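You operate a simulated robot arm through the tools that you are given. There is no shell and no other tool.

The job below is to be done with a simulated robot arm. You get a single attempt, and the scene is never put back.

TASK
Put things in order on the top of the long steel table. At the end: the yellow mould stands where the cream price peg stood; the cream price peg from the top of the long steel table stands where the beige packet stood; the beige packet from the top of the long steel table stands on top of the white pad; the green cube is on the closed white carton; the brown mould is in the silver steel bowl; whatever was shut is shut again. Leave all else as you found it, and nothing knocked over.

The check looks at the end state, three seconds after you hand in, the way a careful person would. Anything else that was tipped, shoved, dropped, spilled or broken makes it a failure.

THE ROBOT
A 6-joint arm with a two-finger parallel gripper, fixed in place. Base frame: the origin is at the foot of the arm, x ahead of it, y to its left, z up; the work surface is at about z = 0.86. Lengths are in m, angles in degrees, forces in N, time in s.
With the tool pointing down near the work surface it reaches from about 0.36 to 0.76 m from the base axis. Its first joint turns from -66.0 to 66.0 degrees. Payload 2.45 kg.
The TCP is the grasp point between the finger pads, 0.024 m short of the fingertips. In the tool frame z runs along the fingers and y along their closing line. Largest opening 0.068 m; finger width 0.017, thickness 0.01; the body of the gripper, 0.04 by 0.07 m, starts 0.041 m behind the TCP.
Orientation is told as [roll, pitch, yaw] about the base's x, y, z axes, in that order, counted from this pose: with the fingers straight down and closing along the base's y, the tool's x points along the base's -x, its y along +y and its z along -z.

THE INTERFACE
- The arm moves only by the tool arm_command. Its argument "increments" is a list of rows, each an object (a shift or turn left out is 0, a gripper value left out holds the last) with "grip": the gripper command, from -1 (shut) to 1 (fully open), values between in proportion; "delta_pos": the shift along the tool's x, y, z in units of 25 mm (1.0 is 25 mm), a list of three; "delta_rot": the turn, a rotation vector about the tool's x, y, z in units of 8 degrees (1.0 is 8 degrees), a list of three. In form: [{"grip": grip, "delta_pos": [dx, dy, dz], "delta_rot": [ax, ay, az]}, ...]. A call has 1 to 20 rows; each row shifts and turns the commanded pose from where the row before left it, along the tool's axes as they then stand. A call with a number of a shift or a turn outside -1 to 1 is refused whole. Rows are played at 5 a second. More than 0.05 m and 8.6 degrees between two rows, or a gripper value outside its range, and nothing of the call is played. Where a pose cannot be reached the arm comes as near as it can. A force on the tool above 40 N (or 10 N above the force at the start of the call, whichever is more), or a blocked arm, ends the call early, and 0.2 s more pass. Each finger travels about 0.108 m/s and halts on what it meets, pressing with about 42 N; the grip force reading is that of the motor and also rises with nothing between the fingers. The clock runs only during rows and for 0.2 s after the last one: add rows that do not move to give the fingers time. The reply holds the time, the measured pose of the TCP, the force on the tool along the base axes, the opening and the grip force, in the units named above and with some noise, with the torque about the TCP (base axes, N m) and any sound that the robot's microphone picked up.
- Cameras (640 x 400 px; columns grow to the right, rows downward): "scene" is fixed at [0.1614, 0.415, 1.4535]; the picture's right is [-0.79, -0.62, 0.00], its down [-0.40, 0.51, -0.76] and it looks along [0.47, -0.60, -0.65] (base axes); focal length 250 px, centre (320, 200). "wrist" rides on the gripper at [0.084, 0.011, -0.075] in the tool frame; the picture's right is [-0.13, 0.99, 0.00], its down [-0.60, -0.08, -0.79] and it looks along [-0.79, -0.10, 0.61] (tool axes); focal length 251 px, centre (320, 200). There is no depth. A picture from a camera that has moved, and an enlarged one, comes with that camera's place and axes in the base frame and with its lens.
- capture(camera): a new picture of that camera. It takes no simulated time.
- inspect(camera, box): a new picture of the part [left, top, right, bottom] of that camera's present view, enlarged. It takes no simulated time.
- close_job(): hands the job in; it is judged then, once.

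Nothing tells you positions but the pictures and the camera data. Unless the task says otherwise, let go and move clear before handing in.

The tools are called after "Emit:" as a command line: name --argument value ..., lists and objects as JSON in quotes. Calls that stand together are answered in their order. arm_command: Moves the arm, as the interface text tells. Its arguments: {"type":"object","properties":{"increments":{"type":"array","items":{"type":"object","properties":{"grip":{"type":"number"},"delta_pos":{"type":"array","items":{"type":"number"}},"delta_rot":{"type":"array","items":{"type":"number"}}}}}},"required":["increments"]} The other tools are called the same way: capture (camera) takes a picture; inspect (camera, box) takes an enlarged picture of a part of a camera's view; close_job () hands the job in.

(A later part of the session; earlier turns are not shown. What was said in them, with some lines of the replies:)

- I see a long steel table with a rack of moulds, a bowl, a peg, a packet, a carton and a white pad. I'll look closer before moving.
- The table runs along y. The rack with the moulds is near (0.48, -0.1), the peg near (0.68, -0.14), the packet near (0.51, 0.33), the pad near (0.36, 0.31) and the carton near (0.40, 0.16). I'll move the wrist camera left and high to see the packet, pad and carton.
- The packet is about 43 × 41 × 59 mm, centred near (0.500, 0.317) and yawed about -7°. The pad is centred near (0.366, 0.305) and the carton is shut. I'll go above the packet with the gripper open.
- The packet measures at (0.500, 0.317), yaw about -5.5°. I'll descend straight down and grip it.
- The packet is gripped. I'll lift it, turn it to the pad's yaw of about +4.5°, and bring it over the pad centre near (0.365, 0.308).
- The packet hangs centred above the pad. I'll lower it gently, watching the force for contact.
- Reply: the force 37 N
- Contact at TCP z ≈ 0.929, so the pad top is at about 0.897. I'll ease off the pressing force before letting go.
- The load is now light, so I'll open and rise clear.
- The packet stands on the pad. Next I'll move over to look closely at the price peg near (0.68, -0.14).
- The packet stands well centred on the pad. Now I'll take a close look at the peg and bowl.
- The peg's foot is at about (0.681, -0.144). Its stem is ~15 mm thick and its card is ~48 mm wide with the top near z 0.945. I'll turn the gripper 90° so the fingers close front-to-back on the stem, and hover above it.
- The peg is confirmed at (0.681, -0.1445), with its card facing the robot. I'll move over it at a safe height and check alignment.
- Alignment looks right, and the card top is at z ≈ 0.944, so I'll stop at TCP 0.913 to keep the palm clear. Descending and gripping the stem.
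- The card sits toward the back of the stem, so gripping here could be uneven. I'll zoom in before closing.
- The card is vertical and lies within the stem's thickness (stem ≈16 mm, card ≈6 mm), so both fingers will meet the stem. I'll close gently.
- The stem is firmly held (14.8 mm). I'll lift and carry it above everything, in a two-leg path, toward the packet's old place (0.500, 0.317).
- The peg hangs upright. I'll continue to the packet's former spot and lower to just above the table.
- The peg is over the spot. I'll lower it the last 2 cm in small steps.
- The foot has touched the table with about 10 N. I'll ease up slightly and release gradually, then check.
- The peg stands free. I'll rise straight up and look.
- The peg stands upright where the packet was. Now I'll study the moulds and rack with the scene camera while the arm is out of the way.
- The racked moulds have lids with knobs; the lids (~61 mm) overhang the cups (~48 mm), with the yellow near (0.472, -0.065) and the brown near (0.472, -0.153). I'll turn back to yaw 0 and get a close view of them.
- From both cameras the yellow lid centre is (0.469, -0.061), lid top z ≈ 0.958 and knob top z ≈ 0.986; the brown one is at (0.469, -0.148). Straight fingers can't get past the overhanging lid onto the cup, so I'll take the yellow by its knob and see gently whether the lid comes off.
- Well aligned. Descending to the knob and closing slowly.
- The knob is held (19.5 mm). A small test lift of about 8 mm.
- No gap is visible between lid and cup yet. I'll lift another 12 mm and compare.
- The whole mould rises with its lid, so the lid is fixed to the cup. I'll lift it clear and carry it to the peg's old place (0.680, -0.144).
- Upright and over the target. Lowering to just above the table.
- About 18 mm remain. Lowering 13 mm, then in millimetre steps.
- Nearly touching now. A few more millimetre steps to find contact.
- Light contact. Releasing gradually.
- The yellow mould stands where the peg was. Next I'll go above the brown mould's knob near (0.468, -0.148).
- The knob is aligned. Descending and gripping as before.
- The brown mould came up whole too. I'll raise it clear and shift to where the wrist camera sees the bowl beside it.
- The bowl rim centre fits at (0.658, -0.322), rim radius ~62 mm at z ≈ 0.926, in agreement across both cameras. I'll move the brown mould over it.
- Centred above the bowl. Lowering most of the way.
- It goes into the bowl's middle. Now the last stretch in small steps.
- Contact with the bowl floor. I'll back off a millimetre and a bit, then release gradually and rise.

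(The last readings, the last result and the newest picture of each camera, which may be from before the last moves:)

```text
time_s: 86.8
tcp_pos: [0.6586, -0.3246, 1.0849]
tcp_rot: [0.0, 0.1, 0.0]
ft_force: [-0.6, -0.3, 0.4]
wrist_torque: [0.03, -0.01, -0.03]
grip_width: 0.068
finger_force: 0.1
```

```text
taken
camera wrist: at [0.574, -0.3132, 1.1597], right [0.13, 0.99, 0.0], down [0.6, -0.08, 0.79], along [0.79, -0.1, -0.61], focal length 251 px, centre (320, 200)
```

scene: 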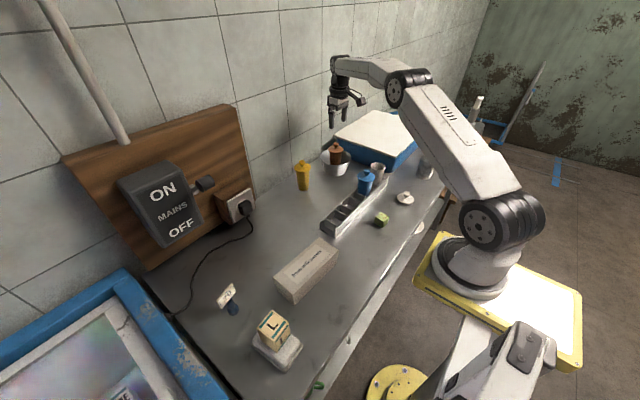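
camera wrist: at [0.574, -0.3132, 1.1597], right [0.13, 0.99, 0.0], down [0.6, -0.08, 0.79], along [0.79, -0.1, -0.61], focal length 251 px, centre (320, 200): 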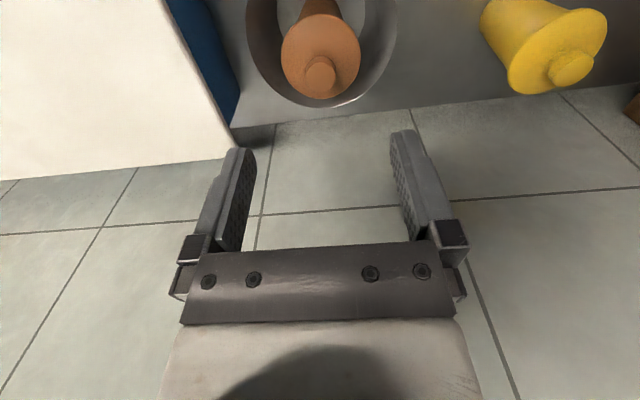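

The brown mould stands in the bowl and the yellow is undisturbed. Now to the green cube, near (0.36, -0.165).

Emit:
arm_command --increments '[{"grip": 1, "delta_pos": [0.5, 0.28, -0.3]}, {"delta_pos": [0.9, 0.505, 0]}, {"delta_pos": [0.9, 0.505, 0]}, {"delta_pos": [0.9, 0.505, 0]}, {"delta_pos": [0.9, 0.505, 0]}, {"delta_pos": [0.9, 0.505, 0]}, {"delta_pos": [0.9, 0.505, 0]}, {"delta_pos": [0.9, 0.505, 0]}, {"delta_pos": [0.9, 0.505, 0]}, {"delta_pos": [0.9, 0.505, 0]}, {"delta_pos": [0.9, 0.505, 0]}, {"delta_pos": [0.9, 0.505, 0]}, {"delta_pos": [0.9, 0.505, 0]}, {"delta_pos": [0.45, 0.25, 0]}, {"delta_pos": [0, 0, 0.6]}, {"delta_pos": [0, 0, 0.6]}, {}]'

Emit:
capture --camera "wrist"

Emit:
capture --camera "scene"

```text
time_s: 90.4
tcp_pos: [0.3639, -0.1592, 1.0602]
tcp_rot: [-0.1, 0.0, 0.0]
ft_force: [-0.9, 0.0, -0.3]
wrist_torque: [-0.01, 0.01, -0.03]
grip_width: 0.068
finger_force: 0.0
```

```text
taken
camera wrist: at [0.2804, -0.1495, 1.1348], right [0.13, 0.99, 0.0], down [0.6, -0.08, 0.79], along [0.79, -0.1, -0.61], focal length 251 px, centre (320, 200)
```

wrist: 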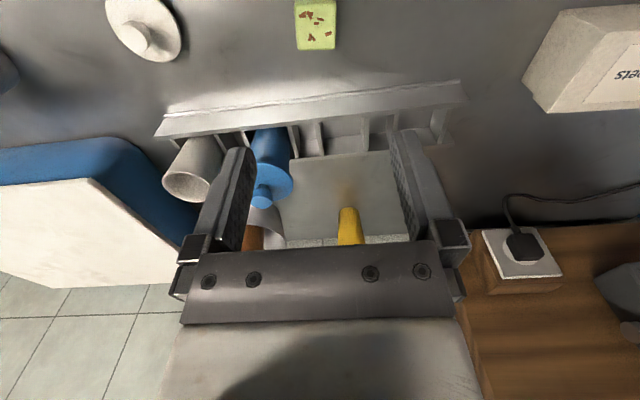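

```text
taken
```

scene: 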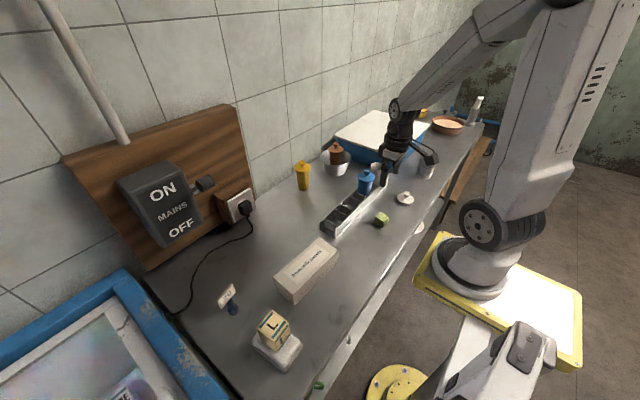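

Emit:
inspect --camera "wrist" --box '[270, 0, 370, 70]'

Emit:
inspect --camera "scene" --box '[360, 200, 410, 240]'

```text
5.71 times, centred on (320, 35) of wrist
camera zoom: at [0.2804, -0.1495, 1.1348], right [0.13, 0.99, 0.0], down [0.6, -0.08, 0.79], along [0.79, -0.1, -0.61], focal length 1437 px, centre (320, 1143)
```

zoom: 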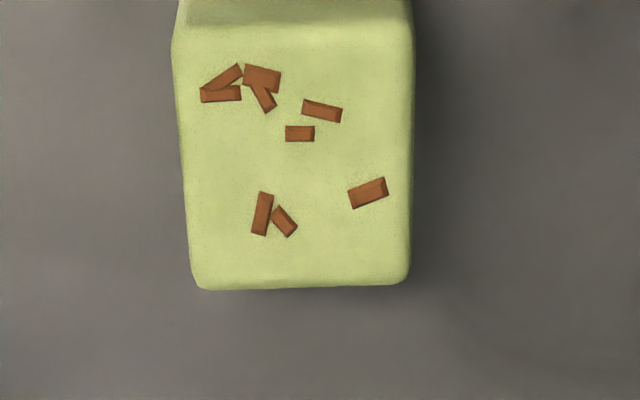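

```text
10.00 times, centred on (385, 220) of scene
camera zoom: at [0.1614, 0.415, 1.4535], right [-0.79, -0.62, 0.0], down [-0.4, 0.51, -0.76], along [0.47, -0.6, -0.65], focal length 2503 px, centre (-330, 0)
```

zoom: 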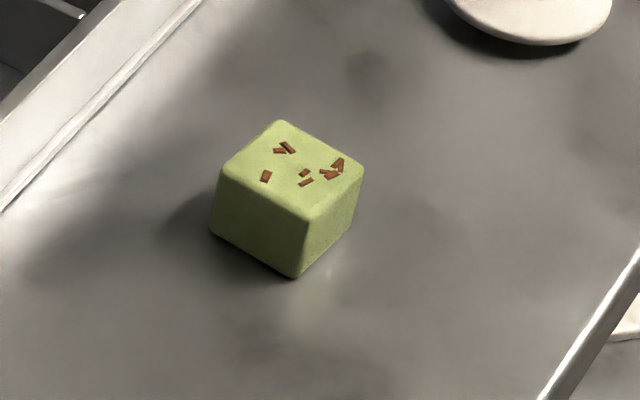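

The cube is about 33 mm wide with its top at z 0.889, centred at (0.360, -0.163) and yawed -5.4°. Descending to grip it.

Emit:
arm_command --increments '[{"grip": 1, "delta_pos": [0.16, -0.15, 0]}, {"delta_rot": [0, 0, 0.68]}, {"delta_pos": [0, 0, 0.9]}, {"delta_pos": [0, 0, 0.9]}, {"delta_pos": [0, 0, 0.9]}, {"delta_pos": [0, 0, 0.9]}, {"delta_pos": [0, 0, 0.9]}, {"delta_pos": [0, 0, 0.9]}, {"delta_pos": [0, 0, 0.8]}, {}, {}]'

Emit:
capture --camera "wrist"

Emit:
inspect --camera "scene" --box '[340, 180, 420, 240]'

```text
time_s: 92.8
tcp_pos: [0.3599, -0.1638, 0.905]
tcp_rot: [-0.1, 0.0, -5.4]
ft_force: [-0.7, 0.0, 0.5]
wrist_torque: [0.0, 0.03, -0.04]
grip_width: 0.068
finger_force: 0.0
```

```text
taken
camera wrist: at [0.2777, -0.1449, 0.9801], right [0.22, 0.97, 0.0], down [0.59, -0.14, 0.79], along [0.77, -0.18, -0.61], focal length 251 px, centre (320, 200)
```

wrist: 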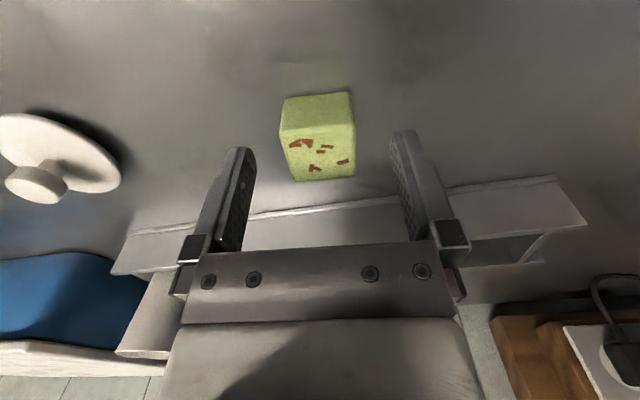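

```text
6.67 times, centred on (380, 210) of scene
camera zoom: at [0.1614, 0.415, 1.4535], right [-0.79, -0.62, 0.0], down [-0.4, 0.51, -0.76], along [0.47, -0.6, -0.65], focal length 1669 px, centre (-80, 133)
```

zoom: 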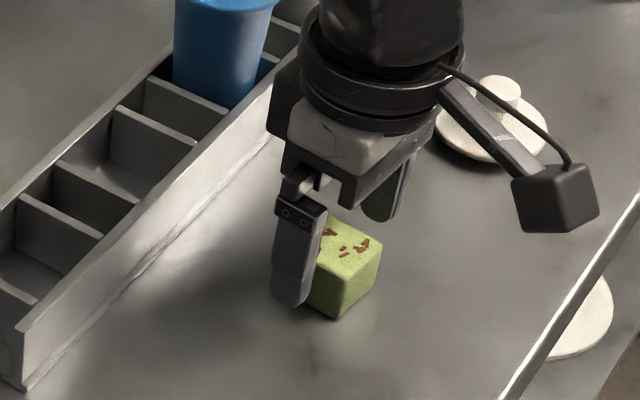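

Good centring. The last 17 mm down, then grip.

Emit:
arm_command --increments '[{"grip": 1, "delta_pos": [0, 0, 0.4]}, {"delta_pos": [0, 0, 0.26]}, {}, {"grip": 0.4}, {"grip": 0.1}, {"grip": -0.1}, {"grip": -0.4}, {"grip": -1}, {"grip": -1}]'

Emit:
capture --camera "wrist"

```text
time_s: 94.8
tcp_pos: [0.3595, -0.1629, 0.8889]
tcp_rot: [0.1, -0.1, -5.5]
ft_force: [-0.3, -0.7, 0.4]
wrist_torque: [-0.01, 0.0, 0.02]
grip_width: 0.0341
finger_force: 42.0
```

```text
taken
camera wrist: at [0.2775, -0.1445, 0.964], right [0.22, 0.97, 0.0], down [0.59, -0.14, 0.79], along [0.77, -0.18, -0.61], focal length 251 px, centre (320, 200)
```

wrist: 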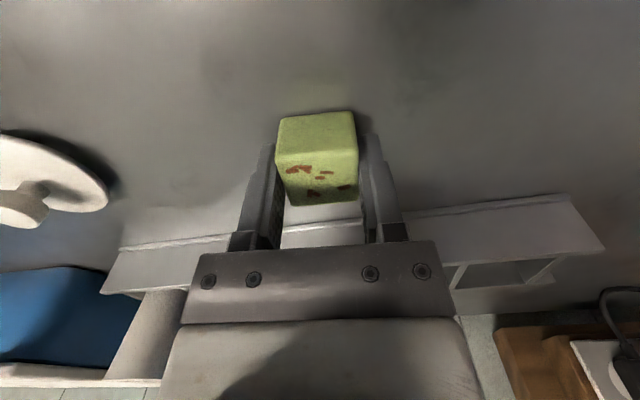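

The cube is held. I'll lift and carry it over the carton's centre, about (0.423, 0.134).

Emit:
arm_command --increments '[{"grip": -1, "delta_pos": [0, 0, -0.5]}, {"delta_pos": [0, 0, -0.9]}, {"delta_pos": [0, 0, -0.95]}, {"delta_pos": [0, 0, -0.95]}, {"delta_pos": [0, 0, -0.95]}, {"delta_pos": [0, 0, -0.95], "delta_rot": [0, 0, -0.3]}, {"delta_pos": [-0.147, 0.923, 0]}, {"delta_pos": [-0.147, 0.923, 0]}, {"delta_pos": [-0.147, 0.923, 0]}, {"delta_pos": [-0.147, 0.923, 0]}, {"delta_pos": [-0.147, 0.923, 0]}, {"delta_pos": [-0.147, 0.923, 0]}, {"delta_pos": [-0.147, 0.923, 0]}, {"delta_pos": [-0.147, 0.923, 0]}, {"delta_pos": [-0.147, 0.923, 0]}, {"delta_pos": [-0.147, 0.923, 0]}, {"delta_pos": [-0.147, 0.923, 0]}, {"delta_pos": [-0.147, 0.923, 0]}, {"delta_pos": [-0.147, 0.923, 0]}, {}]'

Emit:
capture --camera "wrist"

Emit:
capture --camera "scene"

```text
time_s: 99.0
tcp_pos: [0.4236, 0.1342, 1.0196]
tcp_rot: [0.1, -0.1, -3.1]
ft_force: [0.3, 0.4, 0.3]
wrist_torque: [-0.02, 0.01, 0.02]
grip_width: 0.0342
finger_force: 41.5
```

```text
taken
camera wrist: at [0.3408, 0.1489, 1.0942], right [0.18, 0.98, 0.0], down [0.6, -0.11, 0.79], along [0.78, -0.14, -0.61], focal length 251 px, centre (320, 200)
```

wrist: 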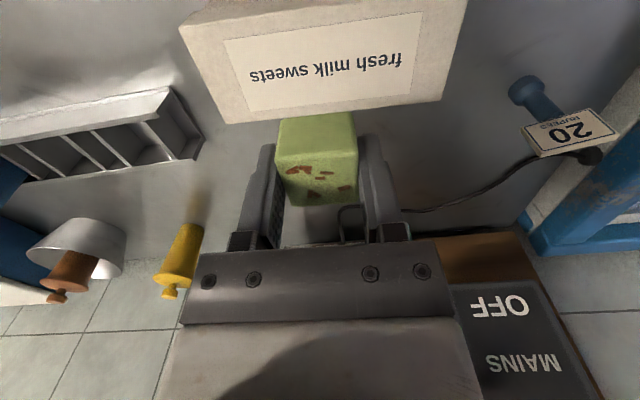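

```text
taken
```

scene: 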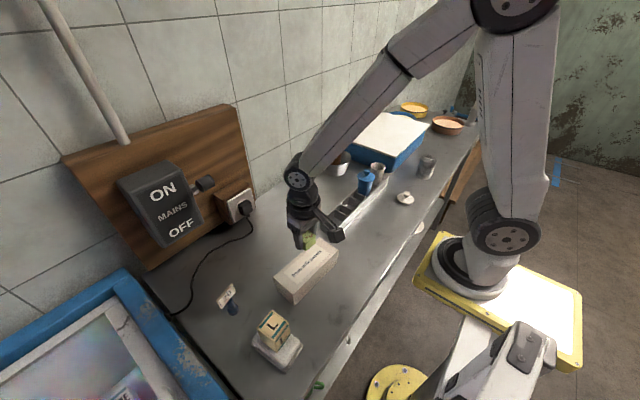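

The cube is over the carton's centre. Lowering gently.

Emit:
arm_command --increments '[{"grip": -1, "delta_pos": [0.05, 0.05, 0.7]}, {"delta_pos": [0, 0, 0.8]}, {"delta_pos": [0, 0, 0.7]}, {"delta_pos": [0, 0, 0.5]}, {}]'

Emit:
inspect --camera "scene" --box '[260, 220, 360, 310]'

```text
time_s: 100.2
tcp_pos: [0.4231, 0.1369, 0.9524]
tcp_rot: [0.0, 0.0, -3.0]
ft_force: [-0.4, -0.7, -1.0]
wrist_torque: [-0.02, -0.01, 0.01]
grip_width: 0.034
finger_force: 41.5
```

```text
4.44 times, centred on (310, 265) of scene
camera zoom: at [0.1614, 0.415, 1.4535], right [-0.79, -0.62, 0.0], down [-0.4, 0.51, -0.76], along [0.47, -0.6, -0.65], focal length 1112 px, centre (364, -89)
```

zoom: 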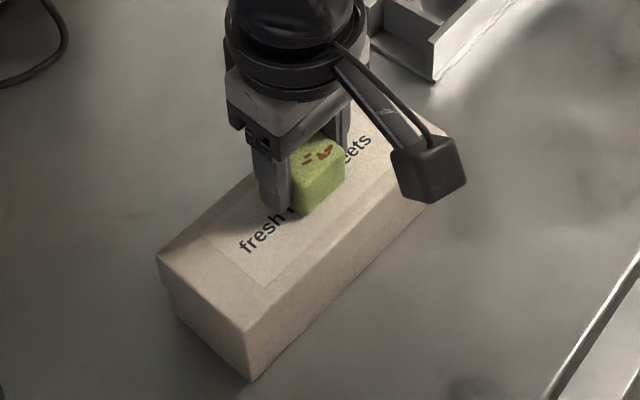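

Emit:
arm_command --increments '[{"grip": -1, "delta_pos": [0, 0, 0.1]}, {"delta_pos": [0, 0, 0.06]}, {}]'

Emit:
arm_command --increments '[{"grip": -1, "delta_pos": [0, 0, 0.06]}, {}]'

Emit:
arm_command --increments '[{"grip": -1, "delta_pos": [0, 0, 0.05]}, {}]'

```text
time_s: 101.0
tcp_pos: [0.423, 0.1358, 0.9499]
tcp_rot: [0.1, 0.0, -3.0]
ft_force: [-2.3, -6.0, 21.7]
wrist_torque: [-0.14, 0.11, 0.0]
grip_width: 0.0342
finger_force: 41.5
```

```text
time_s: 101.6
tcp_pos: [0.4229, 0.1356, 0.9478]
tcp_rot: [0.1, -0.1, -3.0]
ft_force: [-0.1, -2.6, 36.6]
wrist_torque: [-0.09, 0.04, 0.02]
grip_width: 0.0341
finger_force: 42.5
```

```text
time_s: 102.2
tcp_pos: [0.4233, 0.1372, 0.9475]
tcp_rot: [0.1, -0.2, -3.0]
ft_force: [1.6, -4.5, 36.8]
wrist_torque: [-0.16, -0.08, 0.0]
grip_width: 0.0339
finger_force: 41.8
```

Contact came earlier than I expected (carton top ≈ 0.92). I'll relieve the pressure right away.

Emit:
arm_command --increments '[{"grip": -1, "delta_pos": [0, 0, -0.15]}, {}]'

```text
time_s: 102.8
tcp_pos: [0.4217, 0.1355, 0.9489]
tcp_rot: [-0.1, 0.1, -2.9]
ft_force: [0.6, 0.1, -0.8]
wrist_torque: [0.01, 0.0, -0.01]
grip_width: 0.0339
finger_force: 42.0
```

Emit:
arm_command --increments '[{"grip": -1, "delta_pos": [0, 0, 0.03]}, {}]'

Emit:
inspect --camera "scene" --box '[260, 220, 360, 310]'

```text
time_s: 103.4
tcp_pos: [0.4246, 0.1365, 0.9486]
tcp_rot: [0.1, 0.0, -3.1]
ft_force: [-0.3, -0.3, 0.2]
wrist_torque: [-0.01, -0.02, 0.02]
grip_width: 0.034
finger_force: 41.7
```

```text
4.44 times, centred on (310, 265) of scene
camera zoom: at [0.1614, 0.415, 1.4535], right [-0.79, -0.62, 0.0], down [-0.4, 0.51, -0.76], along [0.47, -0.6, -0.65], focal length 1112 px, centre (364, -89)
```

zoom: 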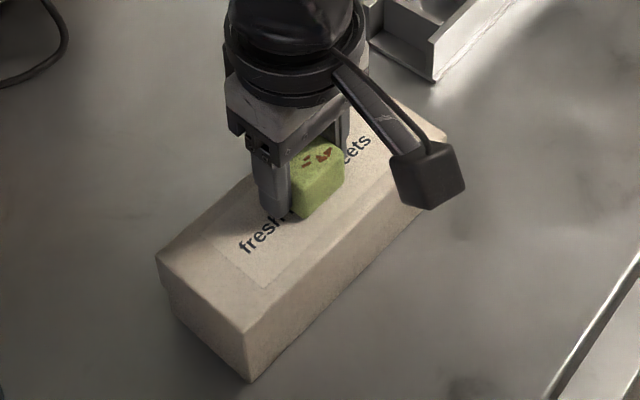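

The cube is just resting on the carton. I'll release gradually and rise clear.

Emit:
arm_command --increments '[{"grip": 0.08}, {"grip": 0.3}, {"grip": 1}, {"grip": 1}, {"delta_pos": [0, 0, -0.4]}, {"delta_pos": [0, 0, -0.8]}, {"delta_pos": [0, 0, -0.9]}, {"delta_pos": [0, 0, -0.95]}, {"delta_pos": [0, 0, -0.95]}, {"delta_pos": [0, 0, -0.95]}, {"delta_pos": [0, 0, -0.95]}, {"delta_pos": [0, 0, -0.95]}, {}]'

Emit:
capture --camera "wrist"

Emit:
capture --camera "scene"

Emit:
inspect --camera "scene" --box '[260, 220, 360, 310]'

```text
time_s: 106.2
tcp_pos: [0.4232, 0.1369, 1.1186]
tcp_rot: [0.0, 0.0, -3.0]
ft_force: [0.8, -0.6, -0.3]
wrist_torque: [0.0, -0.04, 0.01]
grip_width: 0.0681
finger_force: 0.0
```

```text
taken
camera wrist: at [0.3403, 0.1522, 1.1931], right [0.18, 0.98, 0.0], down [0.6, -0.11, 0.79], along [0.78, -0.14, -0.61], focal length 251 px, centre (320, 200)
```

wrist: 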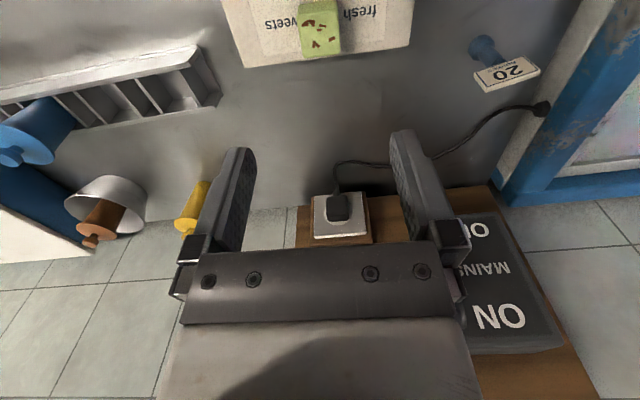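

```text
taken
```

scene: 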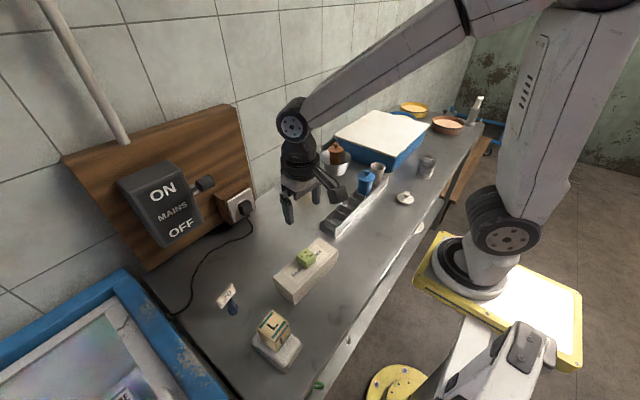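

```text
4.44 times, centred on (310, 265) of scene
camera zoom: at [0.1614, 0.415, 1.4535], right [-0.79, -0.62, 0.0], down [-0.4, 0.51, -0.76], along [0.47, -0.6, -0.65], focal length 1112 px, centre (364, -89)
```

zoom: 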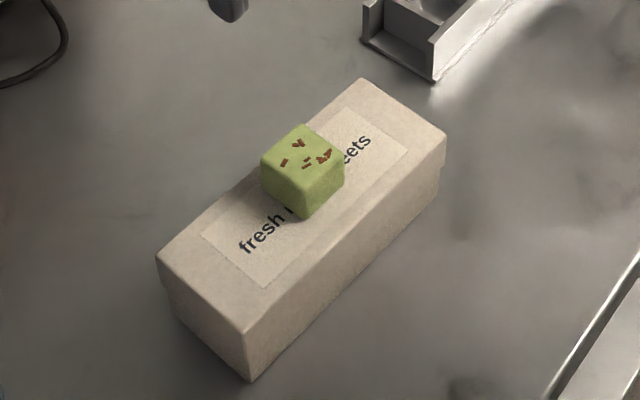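

All five items are placed. I'll park the arm high and clear, then do a final check of the whole table.

Emit:
arm_command --increments '[{"grip": 1, "delta_pos": [0, -0.7, -0.4]}, {"delta_pos": [0, -0.9, -0.4]}, {"delta_pos": [0, -0.9, -0.4]}, {"delta_pos": [0, -0.9, -0.4]}, {"delta_pos": [0, -0.9, -0.4]}, {"delta_pos": [0, -0.9, -0.4]}, {}, {}, {}, {}, {}]'

Emit:
inspect --camera "scene" --box '[280, 130, 440, 240]'

Emit:
inspect --camera "scene" --box '[190, 230, 350, 380]'

Emit:
capture --camera "wrist"

```text
time_s: 108.6
tcp_pos: [0.4145, 0.0061, 1.1793]
tcp_rot: [-0.1, 0.0, -3.1]
ft_force: [-0.8, -0.2, 0.2]
wrist_torque: [0.02, 0.0, 0.03]
grip_width: 0.0682
finger_force: 0.1
```

```text
3.64 times, centred on (360, 185) of scene
camera zoom: at [0.1614, 0.415, 1.4535], right [-0.79, -0.62, 0.0], down [-0.4, 0.51, -0.76], along [0.47, -0.6, -0.65], focal length 910 px, centre (174, 254)
```

zoom: 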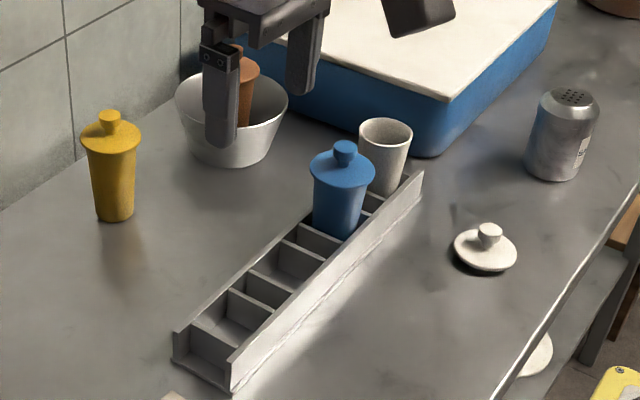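

```text
2.67 times, centred on (270, 305) of scene
camera zoom: at [0.1614, 0.415, 1.4535], right [-0.79, -0.62, 0.0], down [-0.4, 0.51, -0.76], along [0.47, -0.6, -0.65], focal length 668 px, centre (453, -80)
```

zoom: 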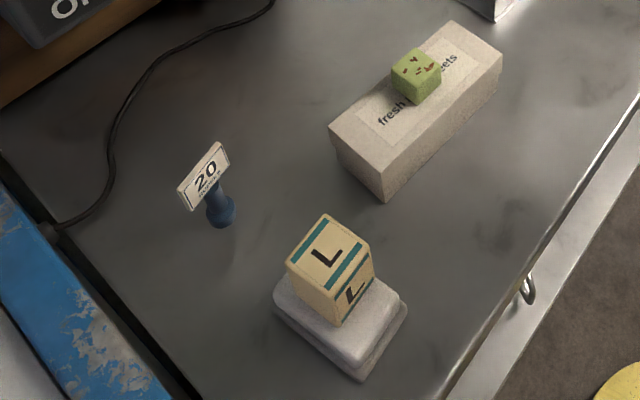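

```text
taken
camera wrist: at [0.3324, 0.0207, 1.2545], right [0.18, 0.98, 0.0], down [0.6, -0.11, 0.79], along [0.78, -0.14, -0.61], focal length 251 px, centre (320, 200)
```

wrist: 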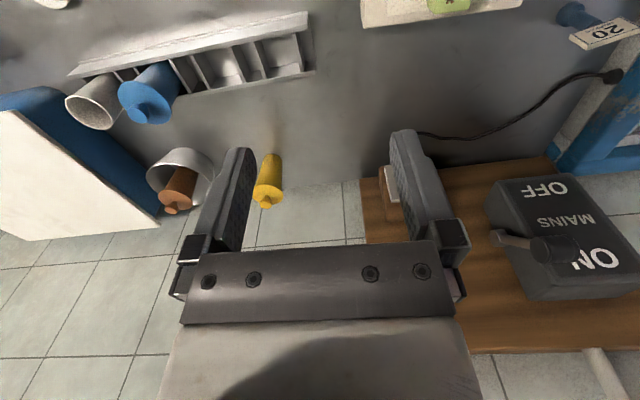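

Everything checks out. The yellow mould is at the peg's old place, and the peg stands where the packet was. The packet is on the pad, the cube is on the closed carton, and the brown mould is in the bowl with its lid on. The rack, blue mould, pad and carton have not moved, and the gripper is empty and clear, so I'm handing in.

Emit:
close_job

```text
The job is handed in.
```

The table is in order and the job is handed in. The last pictures before hand-in showed this:

- **Yellow mould:** it stands where the cream price peg stood, with its lid on.
- **Cream price peg:** it stands upright where the beige packet stood, with its card turned a few degrees from how it faced before.
- **Beige packet:** it stands in the middle of the white pad.
- **Green cube:** it rests on top of the closed white carton.
- **Brown mould:** it stands upright in the silver steel bowl, with its lid on.

Nothing was knocked over. The rack, blue mould, grey cup, white lid, pad and carton look to be where they were. The moulds lifted whole by their knobs, so no lid came off and the carton was never opened.

I pressed harder than I meant to twice while setting things down: about 36 N on the pad and about 37 N on the carton. I saw no dent or shift in either afterwards.
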